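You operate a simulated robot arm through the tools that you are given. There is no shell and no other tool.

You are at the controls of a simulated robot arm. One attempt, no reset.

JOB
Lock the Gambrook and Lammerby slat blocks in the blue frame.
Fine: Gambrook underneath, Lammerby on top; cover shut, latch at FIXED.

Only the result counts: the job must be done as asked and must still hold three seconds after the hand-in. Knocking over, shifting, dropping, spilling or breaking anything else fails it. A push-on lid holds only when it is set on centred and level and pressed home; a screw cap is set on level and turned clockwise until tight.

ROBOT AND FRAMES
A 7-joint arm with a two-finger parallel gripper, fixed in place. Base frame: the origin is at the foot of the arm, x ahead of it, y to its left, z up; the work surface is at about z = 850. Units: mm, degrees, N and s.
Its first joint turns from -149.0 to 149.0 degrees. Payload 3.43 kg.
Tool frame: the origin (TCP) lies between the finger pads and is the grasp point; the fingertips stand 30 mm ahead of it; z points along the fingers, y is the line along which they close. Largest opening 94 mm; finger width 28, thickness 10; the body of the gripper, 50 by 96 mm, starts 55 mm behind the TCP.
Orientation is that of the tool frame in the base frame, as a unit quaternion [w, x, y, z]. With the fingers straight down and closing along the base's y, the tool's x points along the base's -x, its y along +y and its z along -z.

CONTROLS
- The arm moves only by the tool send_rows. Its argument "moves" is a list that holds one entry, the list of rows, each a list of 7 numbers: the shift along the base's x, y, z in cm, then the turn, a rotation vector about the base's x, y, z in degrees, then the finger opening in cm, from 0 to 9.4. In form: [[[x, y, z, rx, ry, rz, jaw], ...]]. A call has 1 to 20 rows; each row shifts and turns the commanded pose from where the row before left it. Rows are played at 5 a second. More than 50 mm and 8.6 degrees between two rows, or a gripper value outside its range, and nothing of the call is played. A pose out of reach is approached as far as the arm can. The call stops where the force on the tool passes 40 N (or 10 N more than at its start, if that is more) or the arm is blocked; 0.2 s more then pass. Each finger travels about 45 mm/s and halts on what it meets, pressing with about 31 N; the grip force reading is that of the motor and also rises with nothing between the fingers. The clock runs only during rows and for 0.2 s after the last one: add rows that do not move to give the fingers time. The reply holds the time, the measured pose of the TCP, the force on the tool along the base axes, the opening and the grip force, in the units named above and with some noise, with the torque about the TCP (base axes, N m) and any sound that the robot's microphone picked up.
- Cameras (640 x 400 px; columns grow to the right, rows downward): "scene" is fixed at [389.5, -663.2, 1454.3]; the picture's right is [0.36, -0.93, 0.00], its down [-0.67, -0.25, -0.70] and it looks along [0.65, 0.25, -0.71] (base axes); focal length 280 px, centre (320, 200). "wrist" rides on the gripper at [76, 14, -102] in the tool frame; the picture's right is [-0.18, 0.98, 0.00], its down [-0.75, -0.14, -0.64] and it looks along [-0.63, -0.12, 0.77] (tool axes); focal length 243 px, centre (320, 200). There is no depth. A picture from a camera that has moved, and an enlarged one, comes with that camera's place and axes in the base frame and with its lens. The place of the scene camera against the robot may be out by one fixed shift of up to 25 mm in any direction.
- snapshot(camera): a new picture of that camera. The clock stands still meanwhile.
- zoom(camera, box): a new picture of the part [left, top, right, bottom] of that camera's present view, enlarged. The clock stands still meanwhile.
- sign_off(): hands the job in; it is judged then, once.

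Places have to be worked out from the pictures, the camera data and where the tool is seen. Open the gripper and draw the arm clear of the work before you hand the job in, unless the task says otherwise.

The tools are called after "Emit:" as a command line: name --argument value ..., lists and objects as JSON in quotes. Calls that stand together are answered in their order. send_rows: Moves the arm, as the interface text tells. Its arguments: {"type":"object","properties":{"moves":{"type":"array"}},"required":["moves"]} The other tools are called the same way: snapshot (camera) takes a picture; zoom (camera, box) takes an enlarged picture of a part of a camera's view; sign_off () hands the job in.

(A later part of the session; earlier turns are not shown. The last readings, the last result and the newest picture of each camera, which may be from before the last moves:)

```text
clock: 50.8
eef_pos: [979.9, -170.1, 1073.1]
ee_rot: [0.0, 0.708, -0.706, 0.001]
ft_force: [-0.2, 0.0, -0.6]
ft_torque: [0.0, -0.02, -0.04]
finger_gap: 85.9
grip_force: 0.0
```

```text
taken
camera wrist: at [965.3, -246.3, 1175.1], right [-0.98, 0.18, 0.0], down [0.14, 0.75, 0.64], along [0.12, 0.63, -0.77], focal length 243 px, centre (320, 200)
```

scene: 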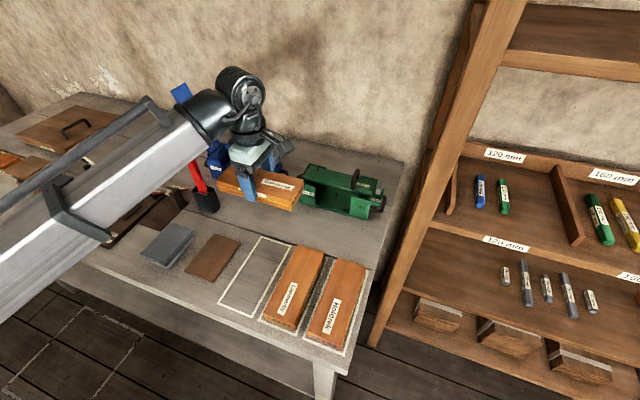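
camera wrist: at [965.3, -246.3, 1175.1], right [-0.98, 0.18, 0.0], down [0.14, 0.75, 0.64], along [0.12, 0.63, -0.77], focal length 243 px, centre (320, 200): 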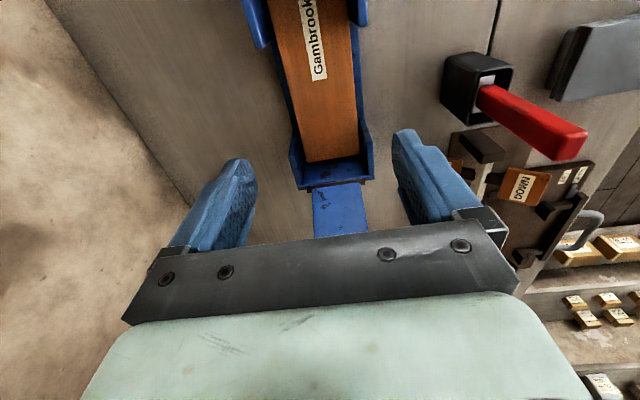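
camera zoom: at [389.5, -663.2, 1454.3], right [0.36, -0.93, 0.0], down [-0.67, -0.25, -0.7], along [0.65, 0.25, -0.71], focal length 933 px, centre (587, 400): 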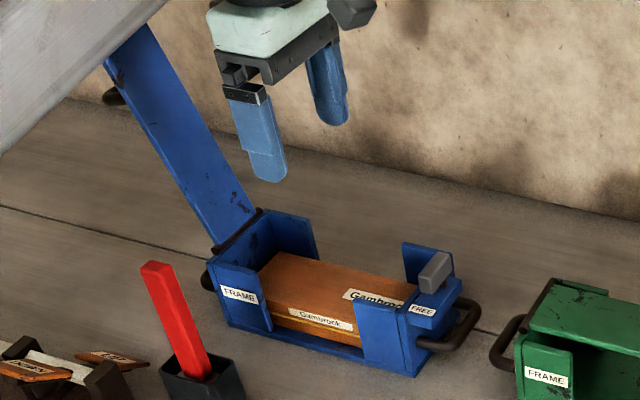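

Gambrook sits flat in the frame. Now back toward Lammerby, turning the tool back by −90°.

Emit:
send_rows --moves '[[[0, -4, 0, 0, 0, 0, 9.4], [-2, -4, 0, 0, 0, 0, 9.4], [-3, -4, 0, 0, 0, -8, 9.4], [-3, -4, 0, 0, 0, -8, 9.4], [-3, -3.5, 0, 0, 0, -8, 9.4], [-3, -3, 0, 0, 0, -8, 9.4], [-3, -2.5, 0, 0, 0, -8, 9.4], [-3, -2.5, 0, 0, 0, -8, 9.4], [-3, -2, 0, 0, 0, -8, 9.4], [-2, -1, 0, 0, 0, -8, 9.4], [-2, -1, 0, 0, 0, -8, 9.4], [-1, 0, 0, 0, 0, -8, 9.4], [-0.5, 0, 0, 0, 0, -8, 9.4], [0, 0, 0, 0, 0, -3, 9.4], [0, 0, 0, 0, 0, 0, 9.4]]]'

Emit:
snapshot --camera "wrist"

```text
clock: 54.0
eef_pos: [695.5, -485.6, 1073.7]
ee_rot: [0.0, 0.007, 1.0, -0.001]
ft_force: [0.4, 0.3, -0.6]
ft_torque: [-0.02, 0.0, 0.01]
finger_gap: 94.1
grip_force: 0.0
```

```text
taken
camera wrist: at [618.4, -469.7, 1175.5], right [0.2, 0.98, 0.0], down [0.75, -0.15, 0.64], along [0.63, -0.13, -0.77], focal length 243 px, centre (320, 200)
```

wrist: 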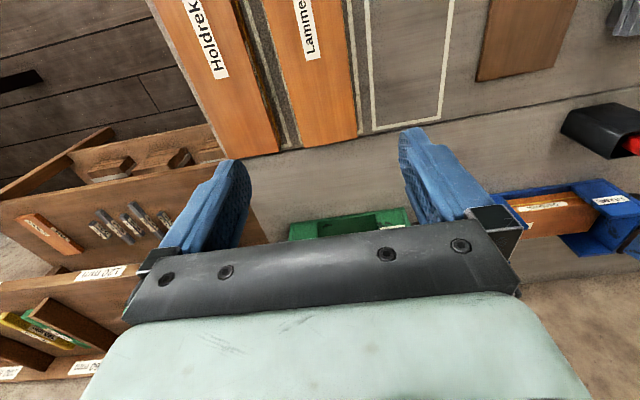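

I descend toward Lammerby's centre with open fingers and re-check.

Emit:
send_rows --moves '[[[-0.8, 0, -4, 0, 0, 0, 9.4], [-0.8, 0, -4, 0, 0, 0, 9.4], [-0.75, 0, -3.3, 0, 0, 0, 9.4], [0, 0, 0, 0, 0, 0, 9.4]]]'

Emit:
snapshot --camera "wrist"

Emit:
zoom --camera "scene" --box '[220, 220, 380, 350]'

```text
clock: 55.0
eef_pos: [671.1, -485.0, 960.4]
ee_rot: [0.0, 0.006, 1.0, -0.001]
ft_force: [0.4, -1.1, -0.5]
ft_torque: [-0.01, 0.0, -0.01]
finger_gap: 94.1
grip_force: 0.0
```

```text
taken
camera wrist: at [594.7, -469.9, 1062.4], right [0.2, 0.98, 0.0], down [0.75, -0.15, 0.64], along [0.63, -0.13, -0.77], focal length 243 px, centre (320, 200)
```

wrist: 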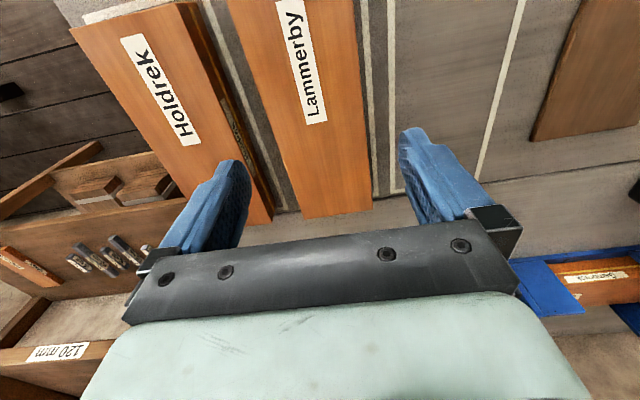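

```text
3.08 times, centred on (300, 285) of scene
camera zoom: at [389.5, -663.2, 1454.3], right [0.36, -0.93, 0.0], down [-0.67, -0.25, -0.7], along [0.65, 0.25, -0.71], focal length 861 px, centre (382, -62)
```

zoom: 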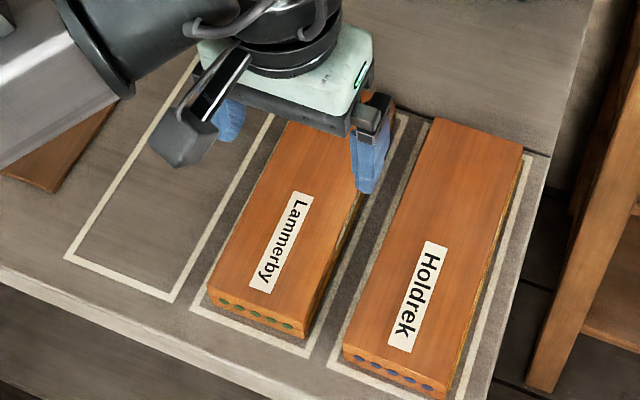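

Lammerby is centred between the fingers as Gambrook was. I descend and grip.

Emit:
send_rows --moves '[[[0, 0.05, -3, 0, 0, 0, 9.4], [0, 0, -2.5, 0, 0, 0, 9.4], [0, 0, -1.9, 0, 0, 0, 9.4], [0, 0, 0, 0, 0, 0, 9.4]]]'

Emit:
zoom --camera "scene" --box '[220, 220, 380, 350]'

Emit:
snapshot --camera "wrist"

```text
clock: 56.0
eef_pos: [673.8, -484.0, 886.0]
ee_rot: [0.0, 0.006, 1.0, 0.0]
ft_force: [0.4, -0.3, 0.8]
ft_torque: [0.01, 0.0, -0.03]
finger_gap: 94.1
grip_force: 0.1
```

```text
3.08 times, centred on (300, 285) of scene
camera zoom: at [389.5, -663.2, 1454.3], right [0.36, -0.93, 0.0], down [-0.67, -0.25, -0.7], along [0.65, 0.25, -0.71], focal length 861 px, centre (382, -62)
```

zoom: 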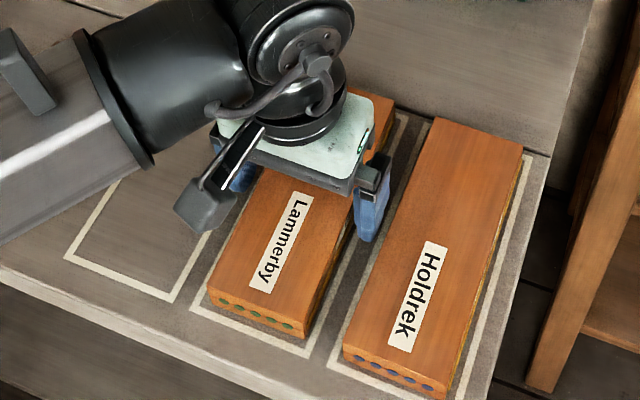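

```text
taken
camera wrist: at [595.6, -469.8, 988.4], right [0.2, 0.98, 0.0], down [0.75, -0.15, 0.64], along [0.63, -0.13, -0.77], focal length 243 px, centre (320, 200)
```

wrist: 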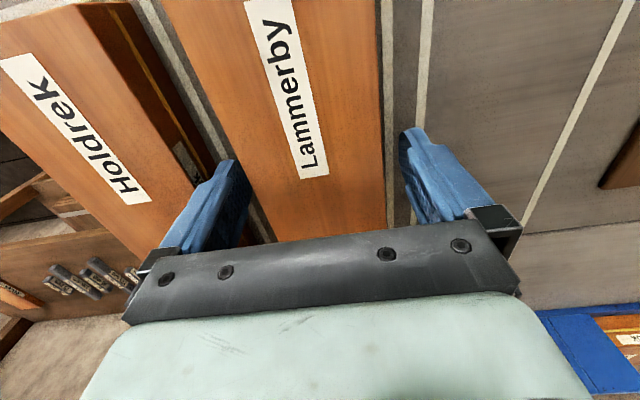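

Fingers are in the gaps. Closing on Lammerby, then a small lift.

Emit:
send_rows --moves '[[[0, 0, 0, 0, 0, 0, 7.4], [0, 0, 0, 0, 0, 0, 6.5], [0, 0, 0, 0, 0, 0, 6], [0, 0, 0, 0, 0, 0, 6], [0, 0, 0.5, 0, 0, 0, 6], [0.1, 0, 1, 0, 0, 0, 6], [0, 0, 0, 0, 0, 0, 6]]]'

Emit:
zoom --camera "scene" --box '[220, 220, 380, 350]'

```text
clock: 57.6
eef_pos: [672.9, -485.6, 901.6]
ee_rot: [0.0, 0.006, 1.0, 0.0]
ft_force: [0.1, 0.2, -2.2]
ft_torque: [0.02, 0.01, 0.01]
finger_gap: 71.9
grip_force: 31.2
```

```text
3.08 times, centred on (300, 285) of scene
camera zoom: at [389.5, -663.2, 1454.3], right [0.36, -0.93, 0.0], down [-0.67, -0.25, -0.7], along [0.65, 0.25, -0.71], focal length 861 px, centre (382, -62)
```

zoom: 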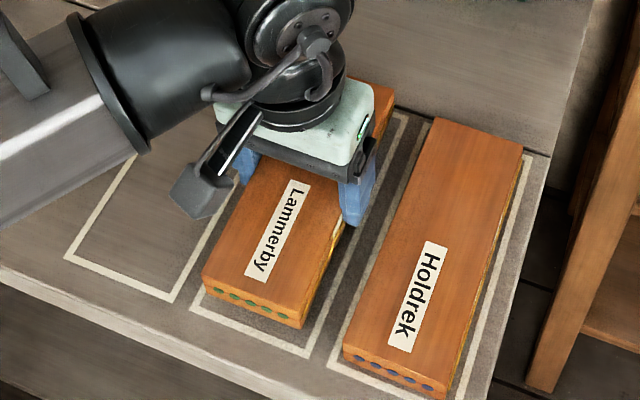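

Held. Raising, moving outward and turning +90°.

Emit:
send_rows --moves '[[[0, 0, 4, 0, 0, 0, 6], [0, 0, 4.5, 0, 0, 0, 6], [0, 0, 4.5, 0, 0, 0, 6], [3, 3, 2, 0, 0, 0, 6], [4, 3, 2, 0, 0, 0, 6], [3, 3, 1, 0, 0, 8.4, 6], [2, 3, 0, 0, 0, 8.4, 6], [0, 1, 0, 0, 0, 8.4, 6], [0, 0, 0, 0, 0, 8.4, 6], [0, 0, 0, 0, 0, 8.4, 6], [0, 0, 0, 0, 0, 8.4, 6], [0, 0, 0, 0, 0, 8.4, 6], [0, 0, 0, 0, 0, 8.4, 6], [0, 0, 0, 0, 0, 8.4, 6], [0, 0, 0, 0, 0, 8.4, 6], [0, 0, 0, 0, 0, 7, 6], [0, 0, 0, 0, 0, 0, 6]]]'

Emit:
snapshot --camera "scene"

```text
refused: row 5 steps farther than a row can; nothing moved
```

```text
taken
```

scene: 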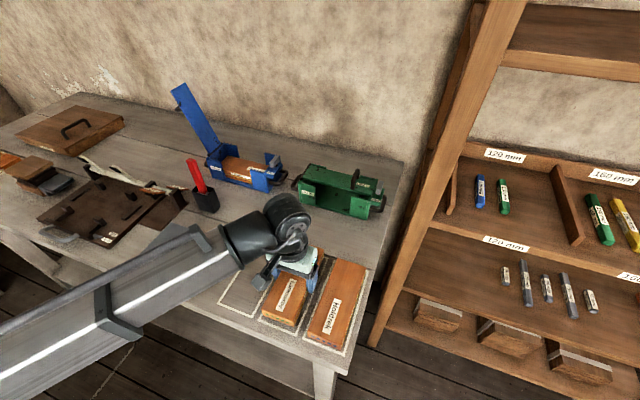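

One row was too long; I resend with shorter steps.

Emit:
send_rows --moves '[[[0, 0, 4, 0, 0, 0, 6], [0, 0, 4.5, 0, 0, 0, 6], [0, 0, 4.5, 0, 0, 0, 6], [3, 3, 2, 0, 0, 0, 6], [3, 3, 2, 0, 0, 0, 6], [3, 3, 1, 0, 0, 8.4, 6], [3, 3, 0, 0, 0, 8.4, 6], [0, 1, 0, 0, 0, 8.4, 6], [0, 0, 0, 0, 0, 8.4, 6], [0, 0, 0, 0, 0, 8.4, 6], [0, 0, 0, 0, 0, 8.4, 6], [0, 0, 0, 0, 0, 8.4, 6], [0, 0, 0, 0, 0, 8.4, 6], [0, 0, 0, 0, 0, 8.4, 6], [0, 0, 0, 0, 0, 8.4, 6], [0, 0, 0, 0, 0, 7, 6], [0, 0, 0, 0, 0, 0, 6]]]'

Emit:
snapshot --camera "scene"

```text
clock: 61.2
eef_pos: [793.3, -353.8, 1081.6]
ee_rot: [-0.001, 0.71, -0.705, 0.001]
ft_force: [-0.3, -1.1, -3.0]
ft_torque: [-0.02, 0.01, 0.0]
finger_gap: 71.5
grip_force: 31.2
```

```text
taken
```

scene: 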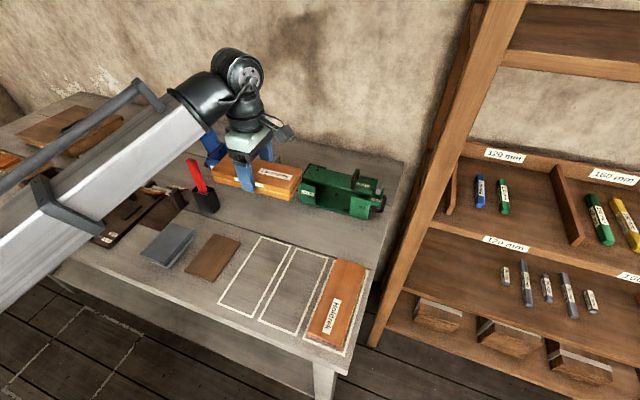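

Now I move over the frame and lower to just above the walls.

Emit:
send_rows --moves '[[[4.5, 0, 0, 0, 0, 0, 6], [4.5, 0, 0, 0, 0, 0, 6], [4.5, 0, 0, 0, 0, 0, 6], [3, 3, 0, 0, 0, 0, 6], [2.2, 3.5, 0, 0, 0, 0, 6], [0, 4, 0, 0, 0, 0, 6], [0, 4, 0, 0, 0, 0, 6], [0, 3.7, 0, 0, 0, 0, 6], [0, 0, -4, 0, 0, 0, 6], [0, 0, -4, 0, 0, 0, 6], [0, 0, -2.5, 0, 0, 0, 6], [0, 0, 0, 0, 0, 0, 6]]]'

Emit:
zoom --camera "scene" --box '[200, 110, 300, 200]'

Emit:
zoom --camera "scene" --box '[215, 140, 250, 170]'

Emit:
zoom --camera "scene" --box '[265, 140, 310, 180]'

```text
clock: 63.8
eef_pos: [980.5, -172.6, 975.8]
ee_rot: [-0.001, 0.709, -0.705, 0.001]
ft_force: [-0.4, 0.7, -2.5]
ft_torque: [0.01, 0.02, 0.02]
finger_gap: 71.4
grip_force: 30.9
```

```text
4.44 times, centred on (250, 155) of scene
camera zoom: at [389.5, -663.2, 1454.3], right [0.36, -0.93, 0.0], down [-0.67, -0.25, -0.7], along [0.65, 0.25, -0.71], focal length 1244 px, centre (631, 400)
```

zoom: 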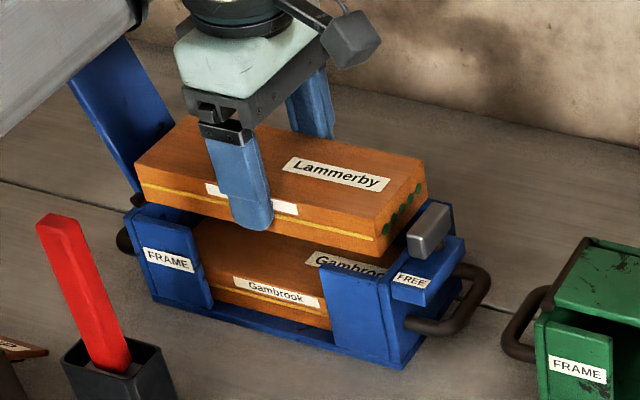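

```text
13.33 times, centred on (232, 155) of scene
camera zoom: at [389.5, -663.2, 1454.3], right [0.36, -0.93, 0.0], down [-0.67, -0.25, -0.7], along [0.65, 0.25, -0.71], focal length 3732 px, centre (1487, 800)
```

zoom: 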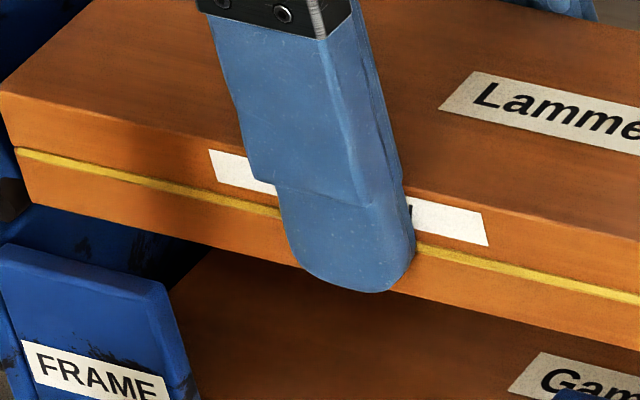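

```text
10.00 times, centred on (288, 160) of scene
camera zoom: at [389.5, -663.2, 1454.3], right [0.36, -0.93, 0.0], down [-0.67, -0.25, -0.7], along [0.65, 0.25, -0.71], focal length 2799 px, centre (645, 600)
```

zoom: 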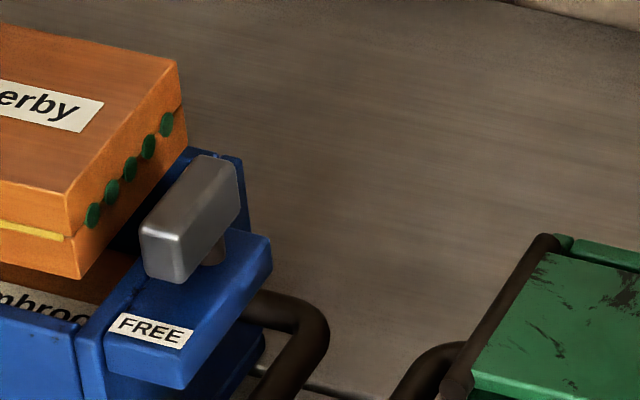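

Lammerby is centred (clearance ≈4 mm each end) at the same x as Gambrook. I lower it into the frame.

Emit:
send_rows --moves '[[[0, 0.05, -1.5, 0, 0, 0, 6], [0, 0, -1.5, 0, 0, 0, 6], [0, 0, -1, 0, 0, 0, 6], [0, 0, -0.5, 0, 0, 0, 6], [0, 0, -0.3, 0, 0, 0, 6], [0, 0, 0, 0, 0, 0, 6]]]'

Emit:
zoom --camera "scene" --box '[200, 110, 300, 200]'

```text
clock: 65.2
eef_pos: [981.6, -170.3, 928.3]
ee_rot: [0.0, 0.709, -0.705, 0.001]
ft_force: [0.4, -1.0, -2.0]
ft_torque: [0.0, 0.01, -0.03]
finger_gap: 71.4
grip_force: 30.6
```

```text
4.44 times, centred on (250, 155) of scene
camera zoom: at [389.5, -663.2, 1454.3], right [0.36, -0.93, 0.0], down [-0.67, -0.25, -0.7], along [0.65, 0.25, -0.71], focal length 1244 px, centre (631, 400)
```

zoom: 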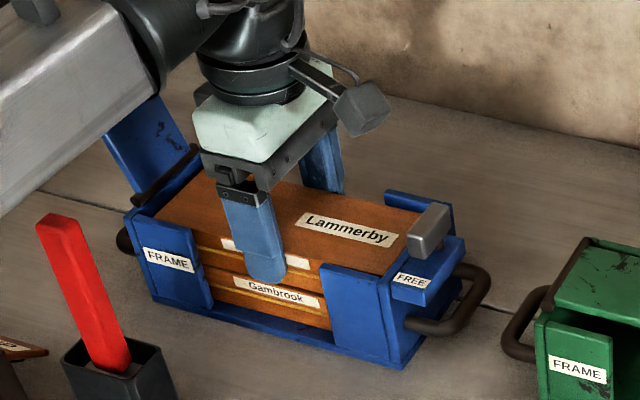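

Inside the frame, a few mm above Gambrook. I continue in tiny steps to contact.

Emit:
send_rows --moves '[[[0, 0, -0.2, 0, 0, 0, 6], [0, 0, -0.15, 0, 0, 0, 6], [0, 0, -0.1, 0, 0, 0, 6], [0, 0, 0, 0, 0, 0, 6]]]'

```text
clock: 66.2
eef_pos: [979.6, -172.1, 926.3]
ee_rot: [0.0, 0.709, -0.705, 0.001]
ft_force: [5.6, -1.9, 35.1]
ft_torque: [0.21, 0.61, 0.11]
finger_gap: 71.7
grip_force: 31.6
```

Contact (35 N) on top of Gambrook. I relieve, release, and rise.

Emit:
send_rows --moves '[[[0, 0, 0.2, 0, 0, 0, 6], [0, 0, 0, 0, 0, 0, 7.8], [0, 0, 0, 0, 0, 0, 8.6], [0, 0, 0, 0, 0, 0, 8.6], [0, 0, 1, 0, 0, 0, 8.6], [0, 0, 2, 0, 0, 0, 8.6], [0, 0, 3, 0, 0, 0, 8.6], [0, 0, 4, 0, 0, 0, 8.6], [0, 0, 4, 0, 0, 0, 8.6], [0, 0, 0, 0, 0, 0, 8.6]]]'

Emit:
zoom --camera "scene" --box '[200, 110, 300, 200]'

Emit:
snapshot --camera "wrist"

```text
clock: 68.4
eef_pos: [980.6, -172.4, 1065.2]
ee_rot: [-0.001, 0.709, -0.705, 0.001]
ft_force: [0.1, 0.0, -0.8]
ft_torque: [-0.02, 0.01, 0.0]
finger_gap: 86.2
grip_force: 0.1
```

```text
4.44 times, centred on (250, 155) of scene
camera zoom: at [389.5, -663.2, 1454.3], right [0.36, -0.93, 0.0], down [-0.67, -0.25, -0.7], along [0.65, 0.25, -0.71], focal length 1244 px, centre (631, 400)
```

zoom: 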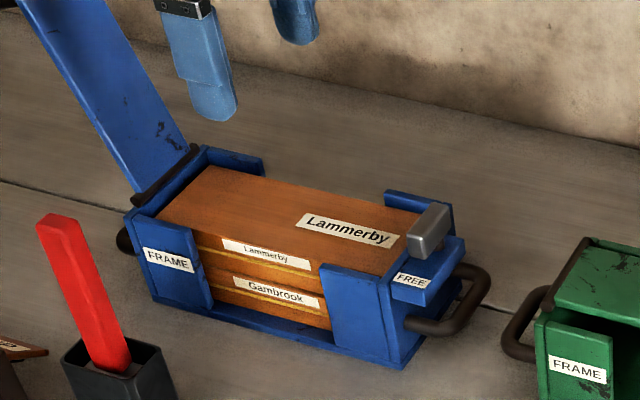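

```text
taken
camera wrist: at [965.2, -248.5, 1167.8], right [-0.98, 0.18, 0.0], down [0.14, 0.75, 0.64], along [0.12, 0.63, -0.77], focal length 243 px, centre (320, 200)
```

wrist: 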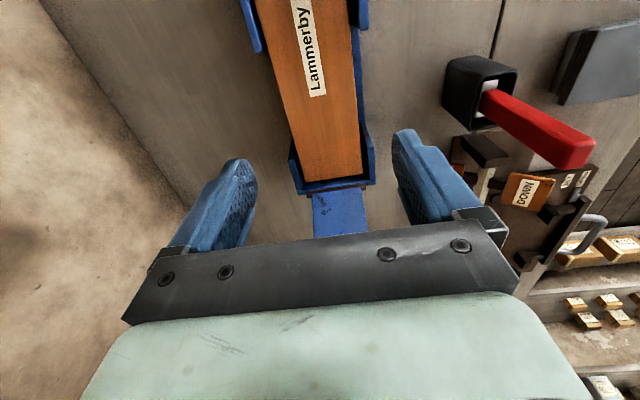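

Both blocks are stacked in the frame. Now I return to the cover handle: rise, move back around the cover's front edge to its left side (reverse of the earlier exit path).

Emit:
send_rows --moves '[[[-0.5, 0, 3.8, 0, 0, 0, 8.6], [-1, 0, 3.8, 0, 0, 0, 6], [-2.5, 0, 3.8, 0, 0, -8.1, 3.5], [-3, 0.5, 0, 0, 0, -8.1, 3.5], [-2, 3, 0, 0, 0, -8.1, 3.5], [0, 4, 0, 0, 0, -8.1, 3.5], [0, 4, 0, 0, 0, -8.1, 3.5], [0, 4, 0, 0, 0, -8.1, 3.5], [0.5, 4, 0, 0, 0, -8.1, 3.5], [1, 3, 0, 0, 0, -8.1, 3.5], [1, 0.4, 0, 0, 0, -8.1, 3.5], [0, 0, 0, 0, 0, 0, 3.5]]]'

Emit:
snapshot --camera "scene"

Emit:
snapshot --camera "wrist"

```text
clock: 71.0
eef_pos: [914.6, 55.7, 1178.9]
ee_rot: [-0.001, -0.15, 0.989, 0.0]
ft_force: [-0.1, 1.3, -3.1]
ft_torque: [-0.17, -0.24, -0.1]
finger_gap: 34.8
grip_force: 0.1
```

```text
taken
```

scene: 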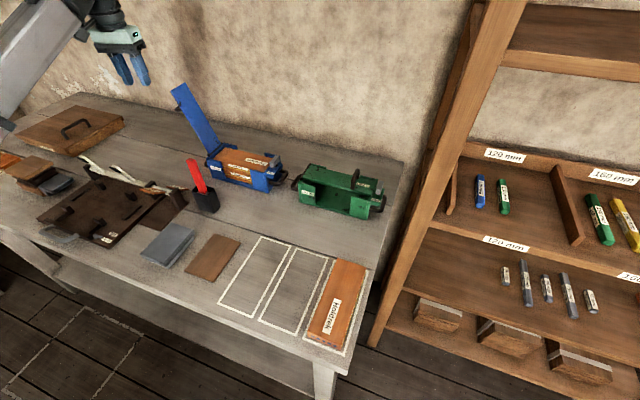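

```text
taken
camera wrist: at [836.6, 48.0, 1282.1], right [-0.12, 0.99, 0.0], down [0.76, 0.09, 0.64], along [0.64, 0.07, -0.77], focal length 243 px, centre (320, 200)
```

wrist: 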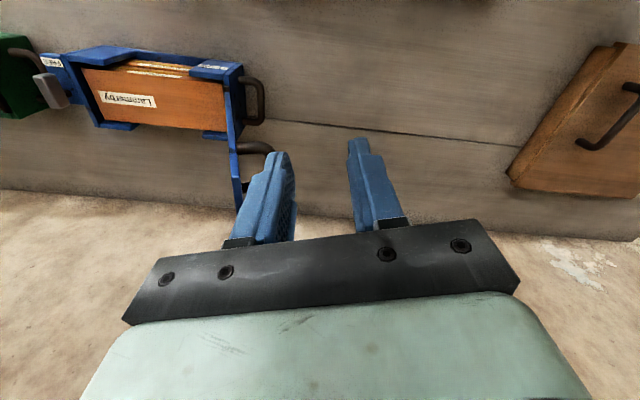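

I'm at the known clear pose left of the cover. Now tilt the tool toward −y along the reverse of the earlier motion.

Emit:
send_rows --moves '[[[0.15, 0, 0, -7.7, -2.2, 0, 3.5], [0.15, 0, 0, -7.7, -2.2, 0, 3.5], [0.15, 0, -0.5, -7.7, -2.2, 0, 3.5], [0.15, 0, -0.5, -7.7, -2.2, 0, 3.5], [0.15, 0, -0.5, -7.7, -2.2, 0, 3.5], [0.15, 0, -0.5, -7.7, -2.2, 0, 3.5], [0.15, 0, -0.5, -7.7, -2.2, 0, 3.5], [0.15, 0, -0.5, -7.7, -2.2, 0, 3.5], [0.2, 0.3, -0.5, -7.7, -2.2, 0, 3.5], [0.2, 0.3, -0.5, -7.7, -2.2, 0, 3.5], [0.2, 0.3, 0, 0, 0, -8, 3.5], [0.2, 0.3, 0, 0, 0, -8, 3.5], [0, 0, 0, 0, 0, 0, 3.5]]]'

Emit:
snapshot --camera "wrist"

Emit:
snapshot --camera "scene"

```text
clock: 73.8
eef_pos: [935.5, 69.4, 1139.7]
ee_rot: [-0.009, -0.009, 0.765, -0.644]
ft_force: [0.5, 0.1, 0.7]
ft_torque: [0.0, -0.01, 0.0]
finger_gap: 35.3
grip_force: 0.1
```

```text
taken
camera wrist: at [857.3, 172.7, 1144.8], right [0.16, 0.17, -0.97], down [0.76, 0.61, 0.23], along [0.63, -0.77, -0.03], focal length 243 px, centre (320, 200)
```

wrist: 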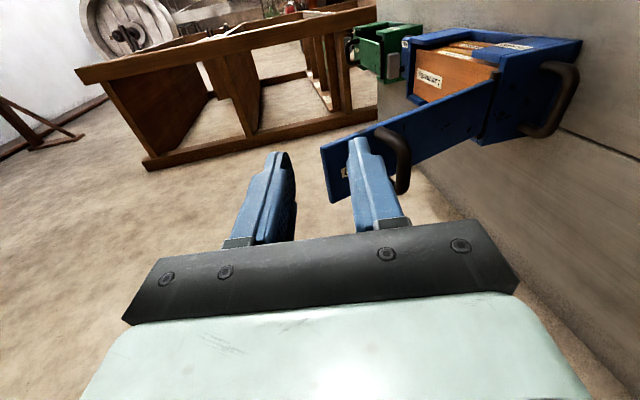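

```text
taken
```

scene: 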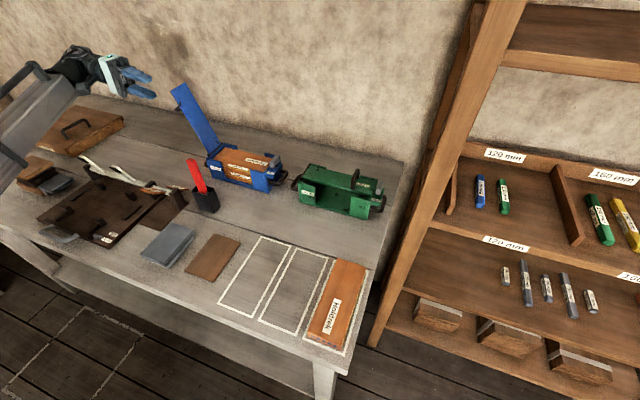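

Clear and at θ≈80°. I finish the tilt to 100°, fix a 1.5° roll, and line up with the handle at stand-off distance.

Emit:
send_rows --moves '[[[1, 0.2, -1.5, -8, -1.46, 0, 3.5], [1, 0, -2, -8, 0, 0, 3.5], [1, 0, -2, -4, 0, 0, 3.5], [1.15, 0, -2, 0, 0, 0, 3.5], [0, 0, 0, 0, 0, 0, 3.5]]]'

Emit:
snapshot --camera "wrist"

Emit:
zoom --camera "scene" --box '[110, 50, 290, 190]'

```text
clock: 75.0
eef_pos: [977.6, 70.5, 1065.0]
ee_rot: [-0.001, 0.001, -0.642, 0.767]
ft_force: [0.9, -0.5, -0.1]
ft_torque: [-0.01, 0.0, 0.0]
finger_gap: 35.1
grip_force: 0.0
```

```text
taken
camera wrist: at [899.9, 168.9, 1032.5], right [0.18, -0.17, -0.97], down [0.75, 0.66, 0.03], along [0.63, -0.73, 0.25], focal length 243 px, centre (320, 200)
```

wrist: 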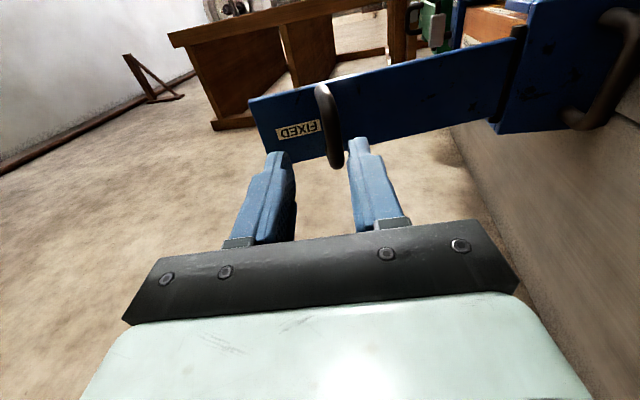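

```text
2.86 times, centred on (200, 120) of scene
camera zoom: at [389.5, -663.2, 1454.3], right [0.36, -0.93, 0.0], down [-0.67, -0.25, -0.7], along [0.65, 0.25, -0.71], focal length 800 px, centre (663, 429)
```

zoom: 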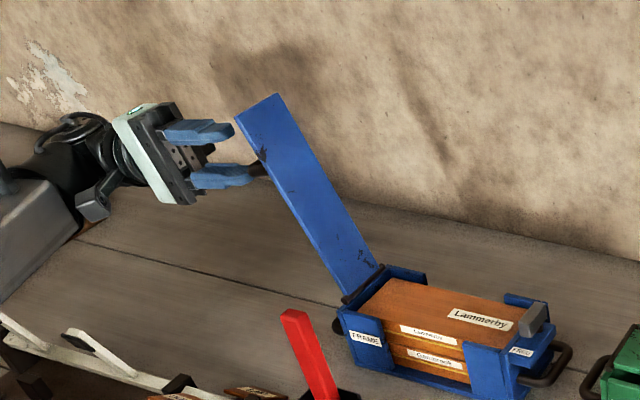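

The handle is lined up between the fingers. I approach along the tool axis 5 cm, then check.

Emit:
send_rows --moves '[[[0, -2.5, 0.44, 0, 0, 0, 3.5], [0, -2.5, 0.44, 0, 0, 0, 3.5], [0, 0, 0, 0, 0, 0, 3.5]]]'

Emit:
snapshot --camera "wrist"

```text
clock: 75.8
eef_pos: [977.3, 19.4, 1074.2]
ee_rot: [-0.001, 0.001, -0.643, 0.766]
ft_force: [0.3, 0.5, -0.4]
ft_torque: [0.01, -0.02, -0.02]
finger_gap: 34.9
grip_force: 0.0
```

```text
taken
camera wrist: at [899.9, 118.5, 1041.6], right [0.18, -0.17, -0.97], down [0.75, 0.66, 0.03], along [0.63, -0.73, 0.25], focal length 243 px, centre (320, 200)
```

wrist: 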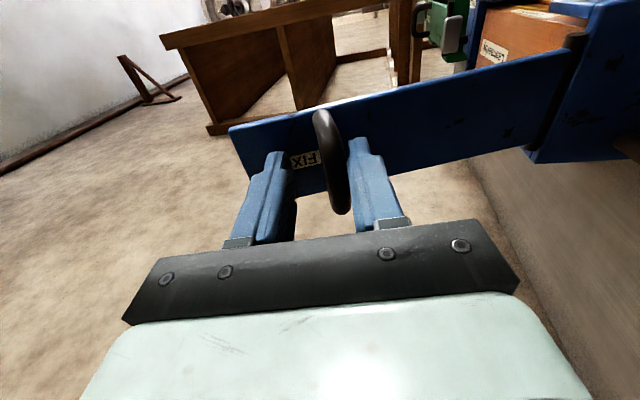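

The handle sits a little toward the lower finger; I shift 3 mm down, advance 1.8 cm more, and close on it.

Emit:
send_rows --moves '[[[0, 0, -0.3, 0, 0, 0, 3.5], [0, -1.0, 0.17, 0, 0, 0, 3.5], [0, -0.8, 0.14, 0, 0, 0, 3.5], [0, 0, 0, 0, 0, 0, 0], [0, 0, 0, 0, 0, 0, 0], [0, 0, 0, 0, 0, 0, 0], [0, 0, 0, 0, 0, 0, 0]]]'

Emit:
snapshot --camera "wrist"

Emit:
zoom --camera "scene" --box '[130, 60, 290, 190]'

```text
clock: 77.4
eef_pos: [977.2, 4.0, 1072.3]
ee_rot: [0.0, 0.001, -0.642, 0.766]
ft_force: [-1.5, -3.8, 0.8]
ft_torque: [0.15, -0.05, -0.07]
finger_gap: 16.2
grip_force: 31.2
```

```text
taken
camera wrist: at [899.9, 101.1, 1040.7], right [0.18, -0.17, -0.97], down [0.75, 0.66, 0.03], along [0.63, -0.73, 0.25], focal length 243 px, centre (320, 200)
```

wrist: 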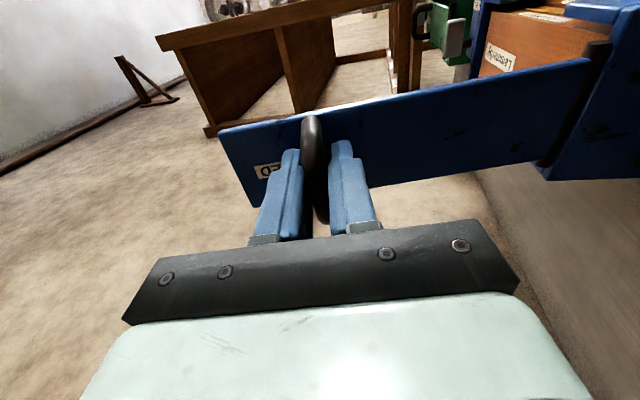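

```text
3.08 times, centred on (210, 125) of scene
camera zoom: at [389.5, -663.2, 1454.3], right [0.36, -0.93, 0.0], down [-0.67, -0.25, -0.7], along [0.65, 0.25, -0.71], focal length 861 px, centre (658, 431)
```

zoom: 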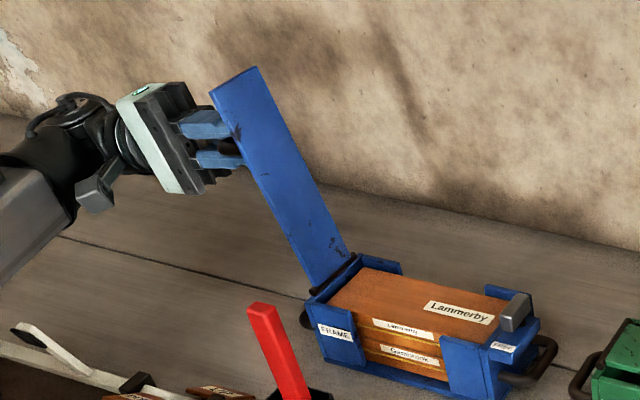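

Handle gripped (gap 16.2 mm). I start closing the cover along the arc in small steps, monitoring the forces.

Emit:
send_rows --moves '[[[0, -1.02, 0.42, 4, 0, 0, 0], [0, -1.05, 0.34, 4, 0, 0, 0], [0, -1.06, 0.28, 4, 0, 0, 0], [0, 0, 0, 0, 0, 0, 0]]]'

Emit:
zoom --camera "scene" --box '[150, 60, 290, 190]'

```text
clock: 78.4
eef_pos: [976.9, -29.3, 1083.2]
ee_rot: [0.0, 0.0, 0.719, -0.695]
ft_force: [0.4, -1.9, -0.2]
ft_torque: [-0.05, -0.08, 0.04]
finger_gap: 16.2
grip_force: 30.6
```

```text
3.08 times, centred on (220, 125) of scene
camera zoom: at [389.5, -663.2, 1454.3], right [0.36, -0.93, 0.0], down [-0.67, -0.25, -0.7], along [0.65, 0.25, -0.71], focal length 861 px, centre (628, 431)
```

zoom: 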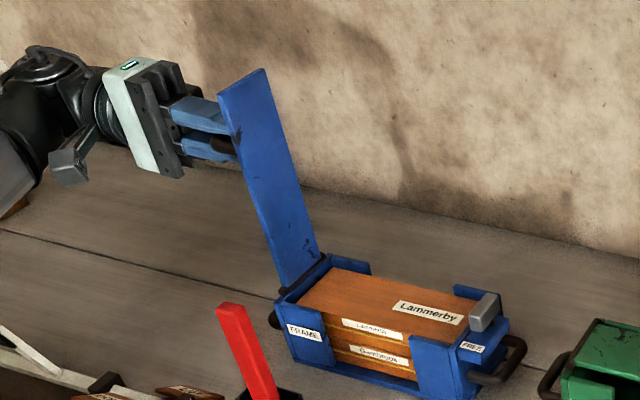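

Forces are small; continuing the arc.

Emit:
send_rows --moves '[[[0, -1.09, 0.19, 4, 0, 0, 0], [0, -1.1, 0.13, 4, 0, 0, 0], [0, -1.1, 0.04, 4, 0, 0, 0], [0, -1.1, -0.03, 4, 0, 0, 0], [0, 0, 0, 0, 0, 0, 0]]]'

Emit:
zoom --camera "scene" --box '[150, 60, 290, 190]'

```text
clock: 79.6
eef_pos: [976.7, -73.4, 1087.7]
ee_rot: [0.001, 0.0, 0.808, -0.589]
ft_force: [5.1, 0.0, 0.7]
ft_torque: [0.03, -0.09, 0.14]
finger_gap: 16.1
grip_force: 30.8
```

```text
3.08 times, centred on (220, 125) of scene
camera zoom: at [389.5, -663.2, 1454.3], right [0.36, -0.93, 0.0], down [-0.67, -0.25, -0.7], along [0.65, 0.25, -0.71], focal length 861 px, centre (628, 431)
```

zoom: 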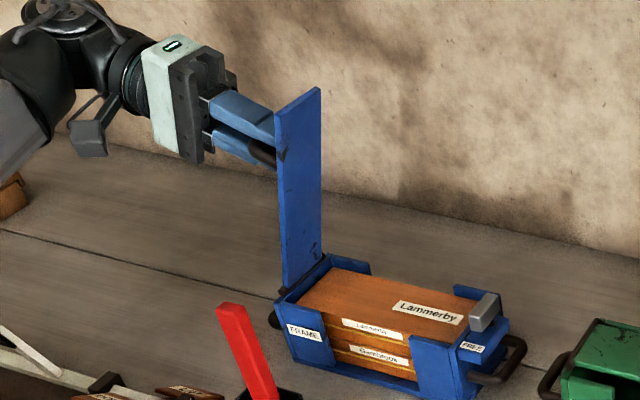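

Good; near-zero force with radius ≈158 mm about (−61, 928). Continuing to close.

Emit:
send_rows --moves '[[[0, -1.1, -0.11, 4, 0, 0, 0], [0, -1.08, -0.19, 4, 0, 0, 0], [0, -1.08, -0.26, 4, 0, 0, 0], [0, -1.05, -0.33, 4, 0, 0, 0], [0, -1.02, -0.41, 4, 0, 0, 0], [0, -0.99, -0.48, 4, 0, 0, 0], [0, 0, 0, 0, 0, 0, 0]]]'

Emit:
zoom --camera "scene" --box '[170, 70, 310, 200]'

```text
clock: 81.2
eef_pos: [977.3, -136.4, 1070.1]
ee_rot: [0.0, -0.001, 0.913, -0.407]
ft_force: [5.5, -4.8, 5.7]
ft_torque: [0.05, 0.05, 0.0]
finger_gap: 16.0
grip_force: 30.6
```

```text
3.08 times, centred on (240, 135) of scene
camera zoom: at [389.5, -663.2, 1454.3], right [0.36, -0.93, 0.0], down [-0.67, -0.25, -0.7], along [0.65, 0.25, -0.71], focal length 861 px, centre (566, 400)
```

zoom: 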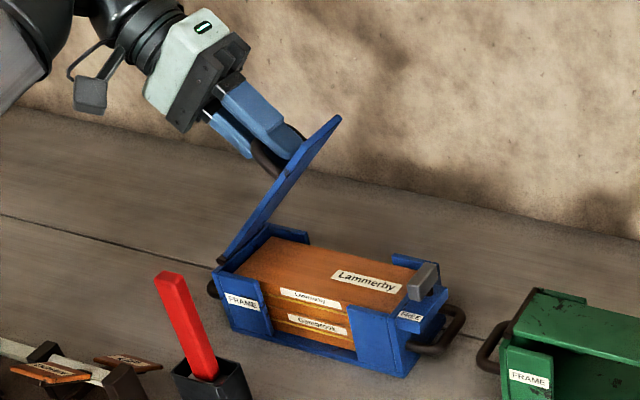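

Slight outward force; I add a small outward bias and continue.

Emit:
send_rows --moves '[[[0, -1.0, -0.49, 4, 0, 0, 0], [0, -0.92, -0.61, 4, 0, 0, 0], [0, -0.87, -0.67, 4, 0, 0, 0], [0, -0.83, -0.74, 4, 0, 0, 0], [0, -0.77, -0.79, 4, 0, 0, 0], [0, -0.71, -0.84, 4, 0, 0, 0], [0, 0, 0, 0, 0, 0, 0]]]'

Emit:
zoom --camera "scene" --box '[170, 70, 310, 200]'

```text
clock: 82.8
eef_pos: [975.9, -185.6, 1027.9]
ee_rot: [0.0, -0.001, 0.978, -0.209]
ft_force: [1.4, 5.1, 0.1]
ft_torque: [0.02, 0.08, -0.14]
finger_gap: 16.1
grip_force: 30.6
```

```text
3.08 times, centred on (240, 135) of scene
camera zoom: at [389.5, -663.2, 1454.3], right [0.36, -0.93, 0.0], down [-0.67, -0.25, -0.7], along [0.65, 0.25, -0.71], focal length 861 px, centre (566, 400)
```

zoom: 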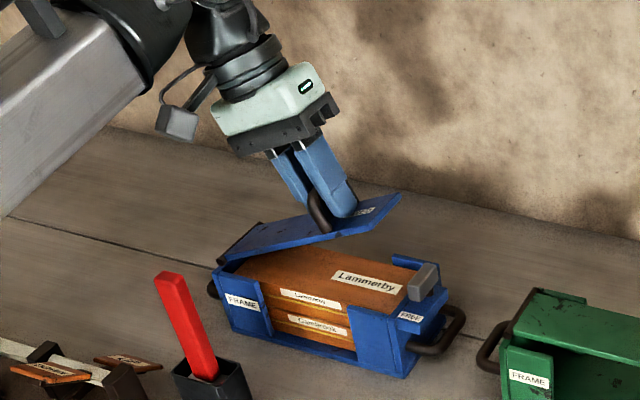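

Continuing the last part of the closing arc down to about 8°.

Emit:
send_rows --moves '[[[0, -0.61, -0.88, 4, 0, 0, 0], [0, -0.57, -0.93, 4, 0, 0, 0], [0, -0.52, -0.97, 4, 0, 0, 0], [0, -0.46, -1.0, 4, 0, 0, 0], [0, 0, 0, 0, 0, 0, 0]]]'

Emit:
zoom --camera "scene" --box '[200, 100, 310, 200]'

```text
clock: 84.0
eef_pos: [976.9, -208.9, 989.6]
ee_rot: [0.0, 0.0, 0.997, -0.071]
ft_force: [-4.2, -0.9, -0.2]
ft_torque: [-0.03, 0.22, -0.04]
finger_gap: 15.7
grip_force: 30.4
```

```text
4.00 times, centred on (255, 150) of scene
camera zoom: at [389.5, -663.2, 1454.3], right [0.36, -0.93, 0.0], down [-0.67, -0.25, -0.7], along [0.65, 0.25, -0.71], focal length 1120 px, centre (580, 400)
```

zoom: 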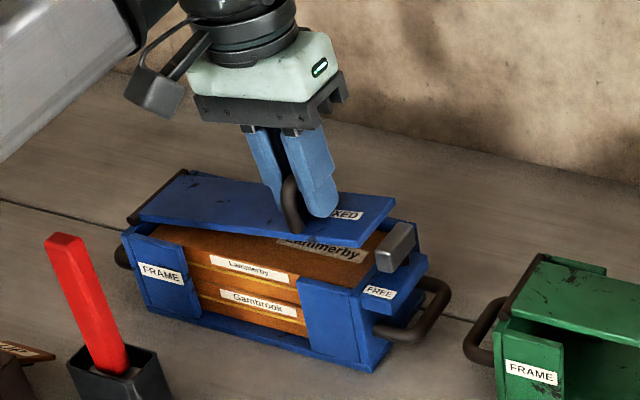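

Almost shut with low forces. I lower the last 8° gently.

Emit:
send_rows --moves '[[[0, -0.2, -0.52, 2, 0, 0, 0], [0, -0.18, -0.52, 2, 0, 0, 0], [0, -0.16, -0.53, 2, 0, 0, 0], [0, -0.15, -0.53, 2, 0, 0, 0], [0, 0, 0, 0, 0, 0, 0]]]'

Emit:
zoom --camera "scene" --box '[200, 100, 310, 200]'

```text
clock: 85.2
eef_pos: [977.0, -214.4, 969.6]
ee_rot: [0.001, 0.001, 1.0, -0.001]
ft_force: [-4.5, 0.2, 1.2]
ft_torque: [-0.01, 0.09, -0.04]
finger_gap: 16.1
grip_force: 31.3
```

```text
4.00 times, centred on (255, 150) of scene
camera zoom: at [389.5, -663.2, 1454.3], right [0.36, -0.93, 0.0], down [-0.67, -0.25, -0.7], along [0.65, 0.25, -0.71], focal length 1120 px, centre (580, 400)
```

zoom: 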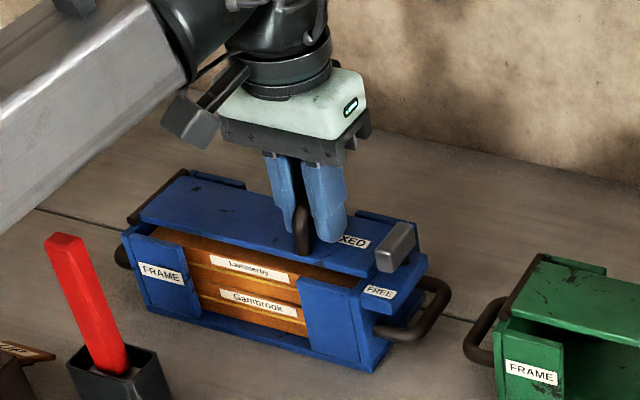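

The cover appears down. I press slightly to confirm it's seated, then open the fingers.

Emit:
send_rows --moves '[[[0, 0, -0.15, 0, 0, 0, 0], [0, 0, -0.15, 0, 0, 0, 0], [0, 0, -0.1, 0, 0, 0, 0], [0, 0, 0, 0, 0, 0, 0]]]'

```text
clock: 86.2
eef_pos: [977.4, -214.7, 968.1]
ee_rot: [0.002, 0.0, 1.0, -0.002]
ft_force: [4.6, -0.1, 32.2]
ft_torque: [0.16, 0.03, -0.03]
finger_gap: 16.3
grip_force: 31.0
```

Seated (32 N reaction). I release, rise, and look at the latch.

Emit:
send_rows --moves '[[[0, 0, 0.3, 0, 0, 0, 0], [0, 0, 0, 0, 0, 0, 2.5], [0, 0, 0, 0, 0, 0, 3.6], [0, 0, 0, 0, 0, 0, 3.6], [0, 0, 2, 0, 0, 0, 3.6], [0, 0, 3, 0, 0, 0, 3.6], [-1, -3, 2, 0, 0, 0, 3.6], [-1, -3, 0, 0, 0, 0, 3.6], [0, 0, 0, 0, 0, 0, 3.6]]]'

Emit:
snapshot --camera "wrist"

Emit:
zoom --camera "wrist" --box '[220, 60, 420, 185]'

Emit:
zoom --camera "scene" --box '[200, 110, 310, 200]'

```text
clock: 88.2
eef_pos: [955.8, -273.9, 1038.6]
ee_rot: [0.001, 0.0, 1.0, -0.001]
ft_force: [0.5, 0.0, 0.5]
ft_torque: [0.0, 0.02, 0.03]
finger_gap: 36.1
grip_force: 0.0
```

```text
taken
camera wrist: at [878.2, -260.4, 1140.7], right [0.18, 0.98, 0.0], down [0.75, -0.14, 0.64], along [0.63, -0.12, -0.77], focal length 243 px, centre (320, 200)
```

wrist: 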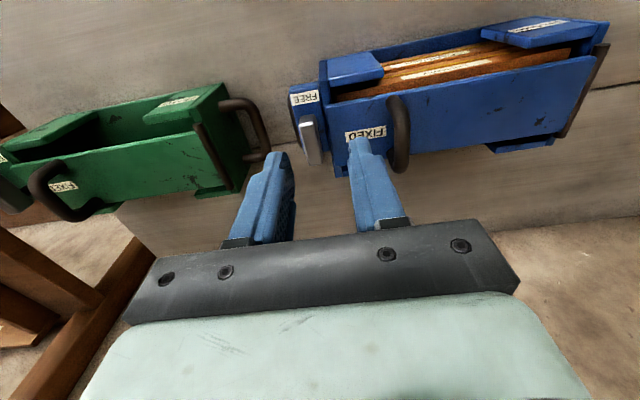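

```text
3.20 times, centred on (320, 122) of wrist
camera zoom: at [878.2, -260.4, 1140.7], right [0.18, 0.98, 0.0], down [0.75, -0.14, 0.64], along [0.63, -0.12, -0.77], focal length 776 px, centre (320, 448)
```

zoom: 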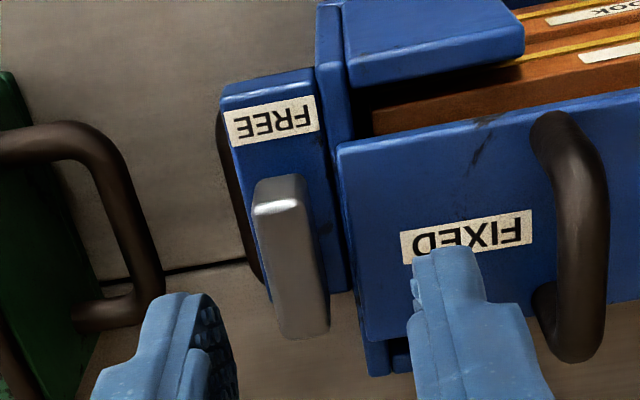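

```text
4.44 times, centred on (255, 155) of scene
camera zoom: at [389.5, -663.2, 1454.3], right [0.36, -0.93, 0.0], down [-0.67, -0.25, -0.7], along [0.65, 0.25, -0.71], focal length 1244 px, centre (609, 400)
```

zoom: 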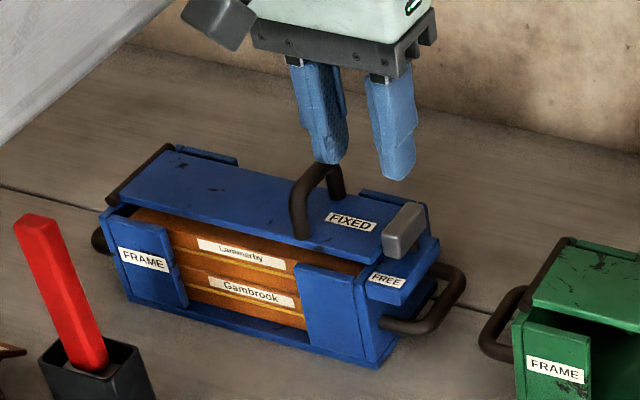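

Cover is shut over the blocks. For the latch bar I need a second viewpoint to triangulate its height; I move lower and over it.

Emit:
send_rows --moves '[[[0.5, -1.2, -1.0, 0, 0, 0, 3.6], [0.5, 0, -1.0, 0, 0, 0, 3.6], [0, 0, 0, 0, 0, 0, 3.6]]]'

Emit:
zoom --camera "wrist" --box '[220, 60, 420, 185]'

Emit:
zoom --camera "scene" --box '[240, 120, 310, 190]'

```text
clock: 89.0
eef_pos: [965.6, -287.0, 1019.7]
ee_rot: [0.001, 0.0, 1.0, -0.001]
ft_force: [0.3, -0.4, 0.1]
ft_torque: [-0.03, -0.03, 0.0]
finger_gap: 36.2
grip_force: 0.0
```

```text
3.20 times, centred on (320, 122) of wrist
camera zoom: at [888.9, -272.0, 1120.3], right [0.18, 0.98, 0.0], down [0.75, -0.14, 0.64], along [0.63, -0.12, -0.77], focal length 776 px, centre (320, 448)
```

zoom: 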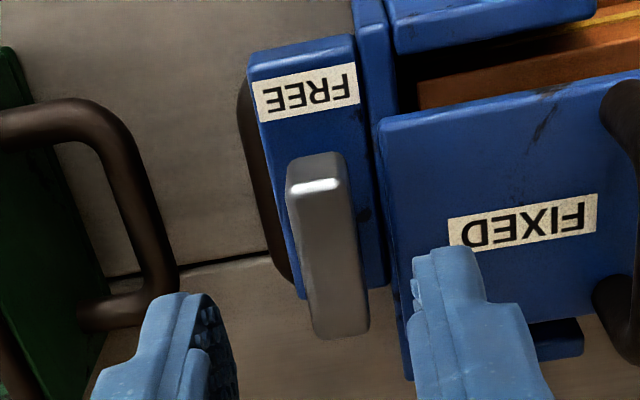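

```text
5.71 times, centred on (275, 155) of scene
camera zoom: at [389.5, -663.2, 1454.3], right [0.36, -0.93, 0.0], down [-0.67, -0.25, -0.7], along [0.65, 0.25, -0.71], focal length 1599 px, centre (577, 457)
```

zoom: 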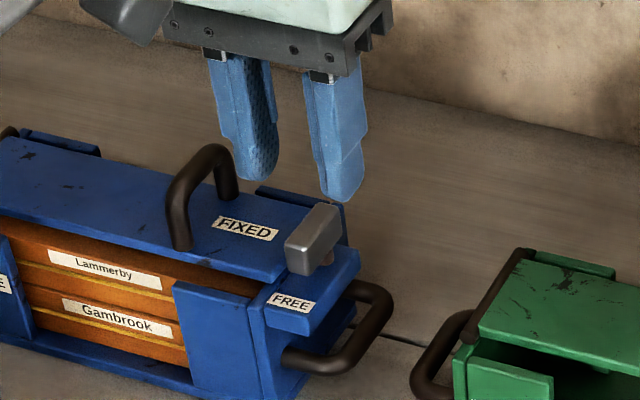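

Bar: x≈949–984, y≈−284.5 (12 mm wide), z≈944–962; spindle near its middle. I position the fingers over it with a 28 mm opening and descend to TCP z≈972 (tips above the cover).

Emit:
send_rows --moves '[[[0.25, 0.22, -1, 0, 0, 0, 2.8], [0, 0, -1, 0, 0, 0, 2.8], [0, 0, -1, 0, 0, 0, 2.8], [0, 0, 0, 0, 0, 0, 2.8]]]'

Emit:
snapshot --camera "wrist"

Emit:
zoom --camera "scene" --box '[240, 120, 310, 190]'

```text
clock: 90.0
eef_pos: [968.4, -285.1, 987.8]
ee_rot: [0.001, -0.001, 1.0, -0.001]
ft_force: [-0.3, 0.8, 1.2]
ft_torque: [0.01, 0.03, 0.03]
finger_gap: 28.0
grip_force: 0.1
```

```text
taken
camera wrist: at [891.7, -270.2, 1090.2], right [0.18, 0.98, 0.0], down [0.75, -0.14, 0.64], along [0.63, -0.12, -0.77], focal length 243 px, centre (320, 200)
```

wrist: 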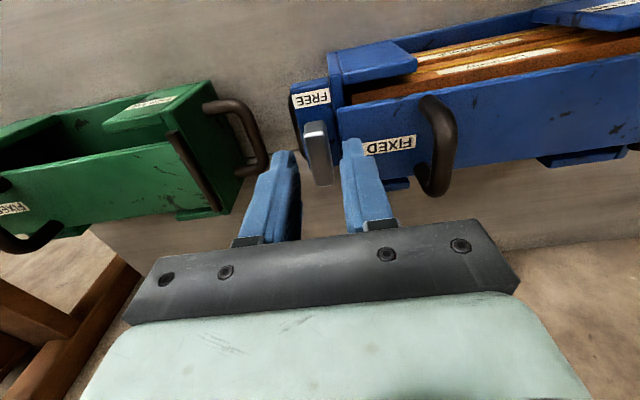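

```text
5.71 times, centred on (275, 155) of scene
camera zoom: at [389.5, -663.2, 1454.3], right [0.36, -0.93, 0.0], down [-0.67, -0.25, -0.7], along [0.65, 0.25, -0.71], focal length 1599 px, centre (577, 457)
```

zoom: 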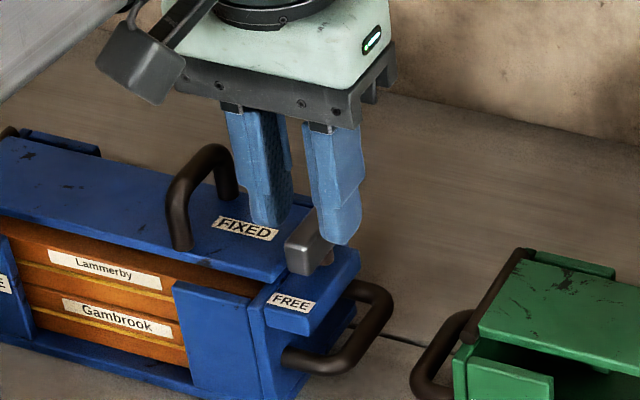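

The bar lies between the fingers. I descend 1.5 cm and close on it.

Emit:
send_rows --moves '[[[0, 0, -0.8, 0, 0, 0, 2.8], [0, 0, -0.7, 0, 0, 0, 2.8], [0, 0, 0, 0, 0, 0, 2], [0, 0, 0, 0, 0, 0, 1], [0, 0, 0, 0, 0, 0, 0.5], [0, 0, 0, 0, 0, 0, 0.5]]]'

Emit:
zoom --camera "scene" --box '[240, 120, 310, 190]'

Emit:
snapshot --camera "wrist"

```text
clock: 91.4
eef_pos: [968.8, -284.3, 973.4]
ee_rot: [0.001, 0.0, 1.0, -0.001]
ft_force: [-0.4, -4.0, 0.5]
ft_torque: [-0.03, -0.32, -0.04]
finger_gap: 13.6
grip_force: 30.9
```

```text
5.71 times, centred on (275, 155) of scene
camera zoom: at [389.5, -663.2, 1454.3], right [0.36, -0.93, 0.0], down [-0.67, -0.25, -0.7], along [0.65, 0.25, -0.71], focal length 1599 px, centre (577, 457)
```

zoom: 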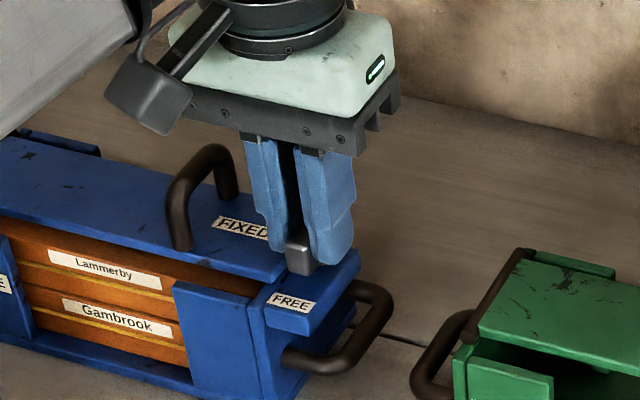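

```text
taken
camera wrist: at [891.9, -270.5, 1075.1], right [0.18, 0.98, 0.0], down [0.75, -0.14, 0.64], along [0.63, -0.12, -0.77], focal length 243 px, centre (320, 200)
```

wrist: 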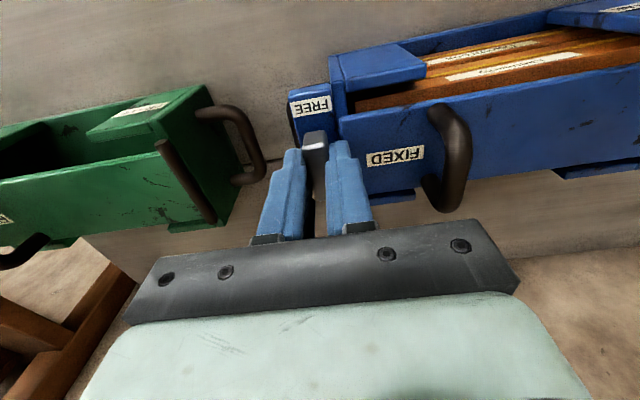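

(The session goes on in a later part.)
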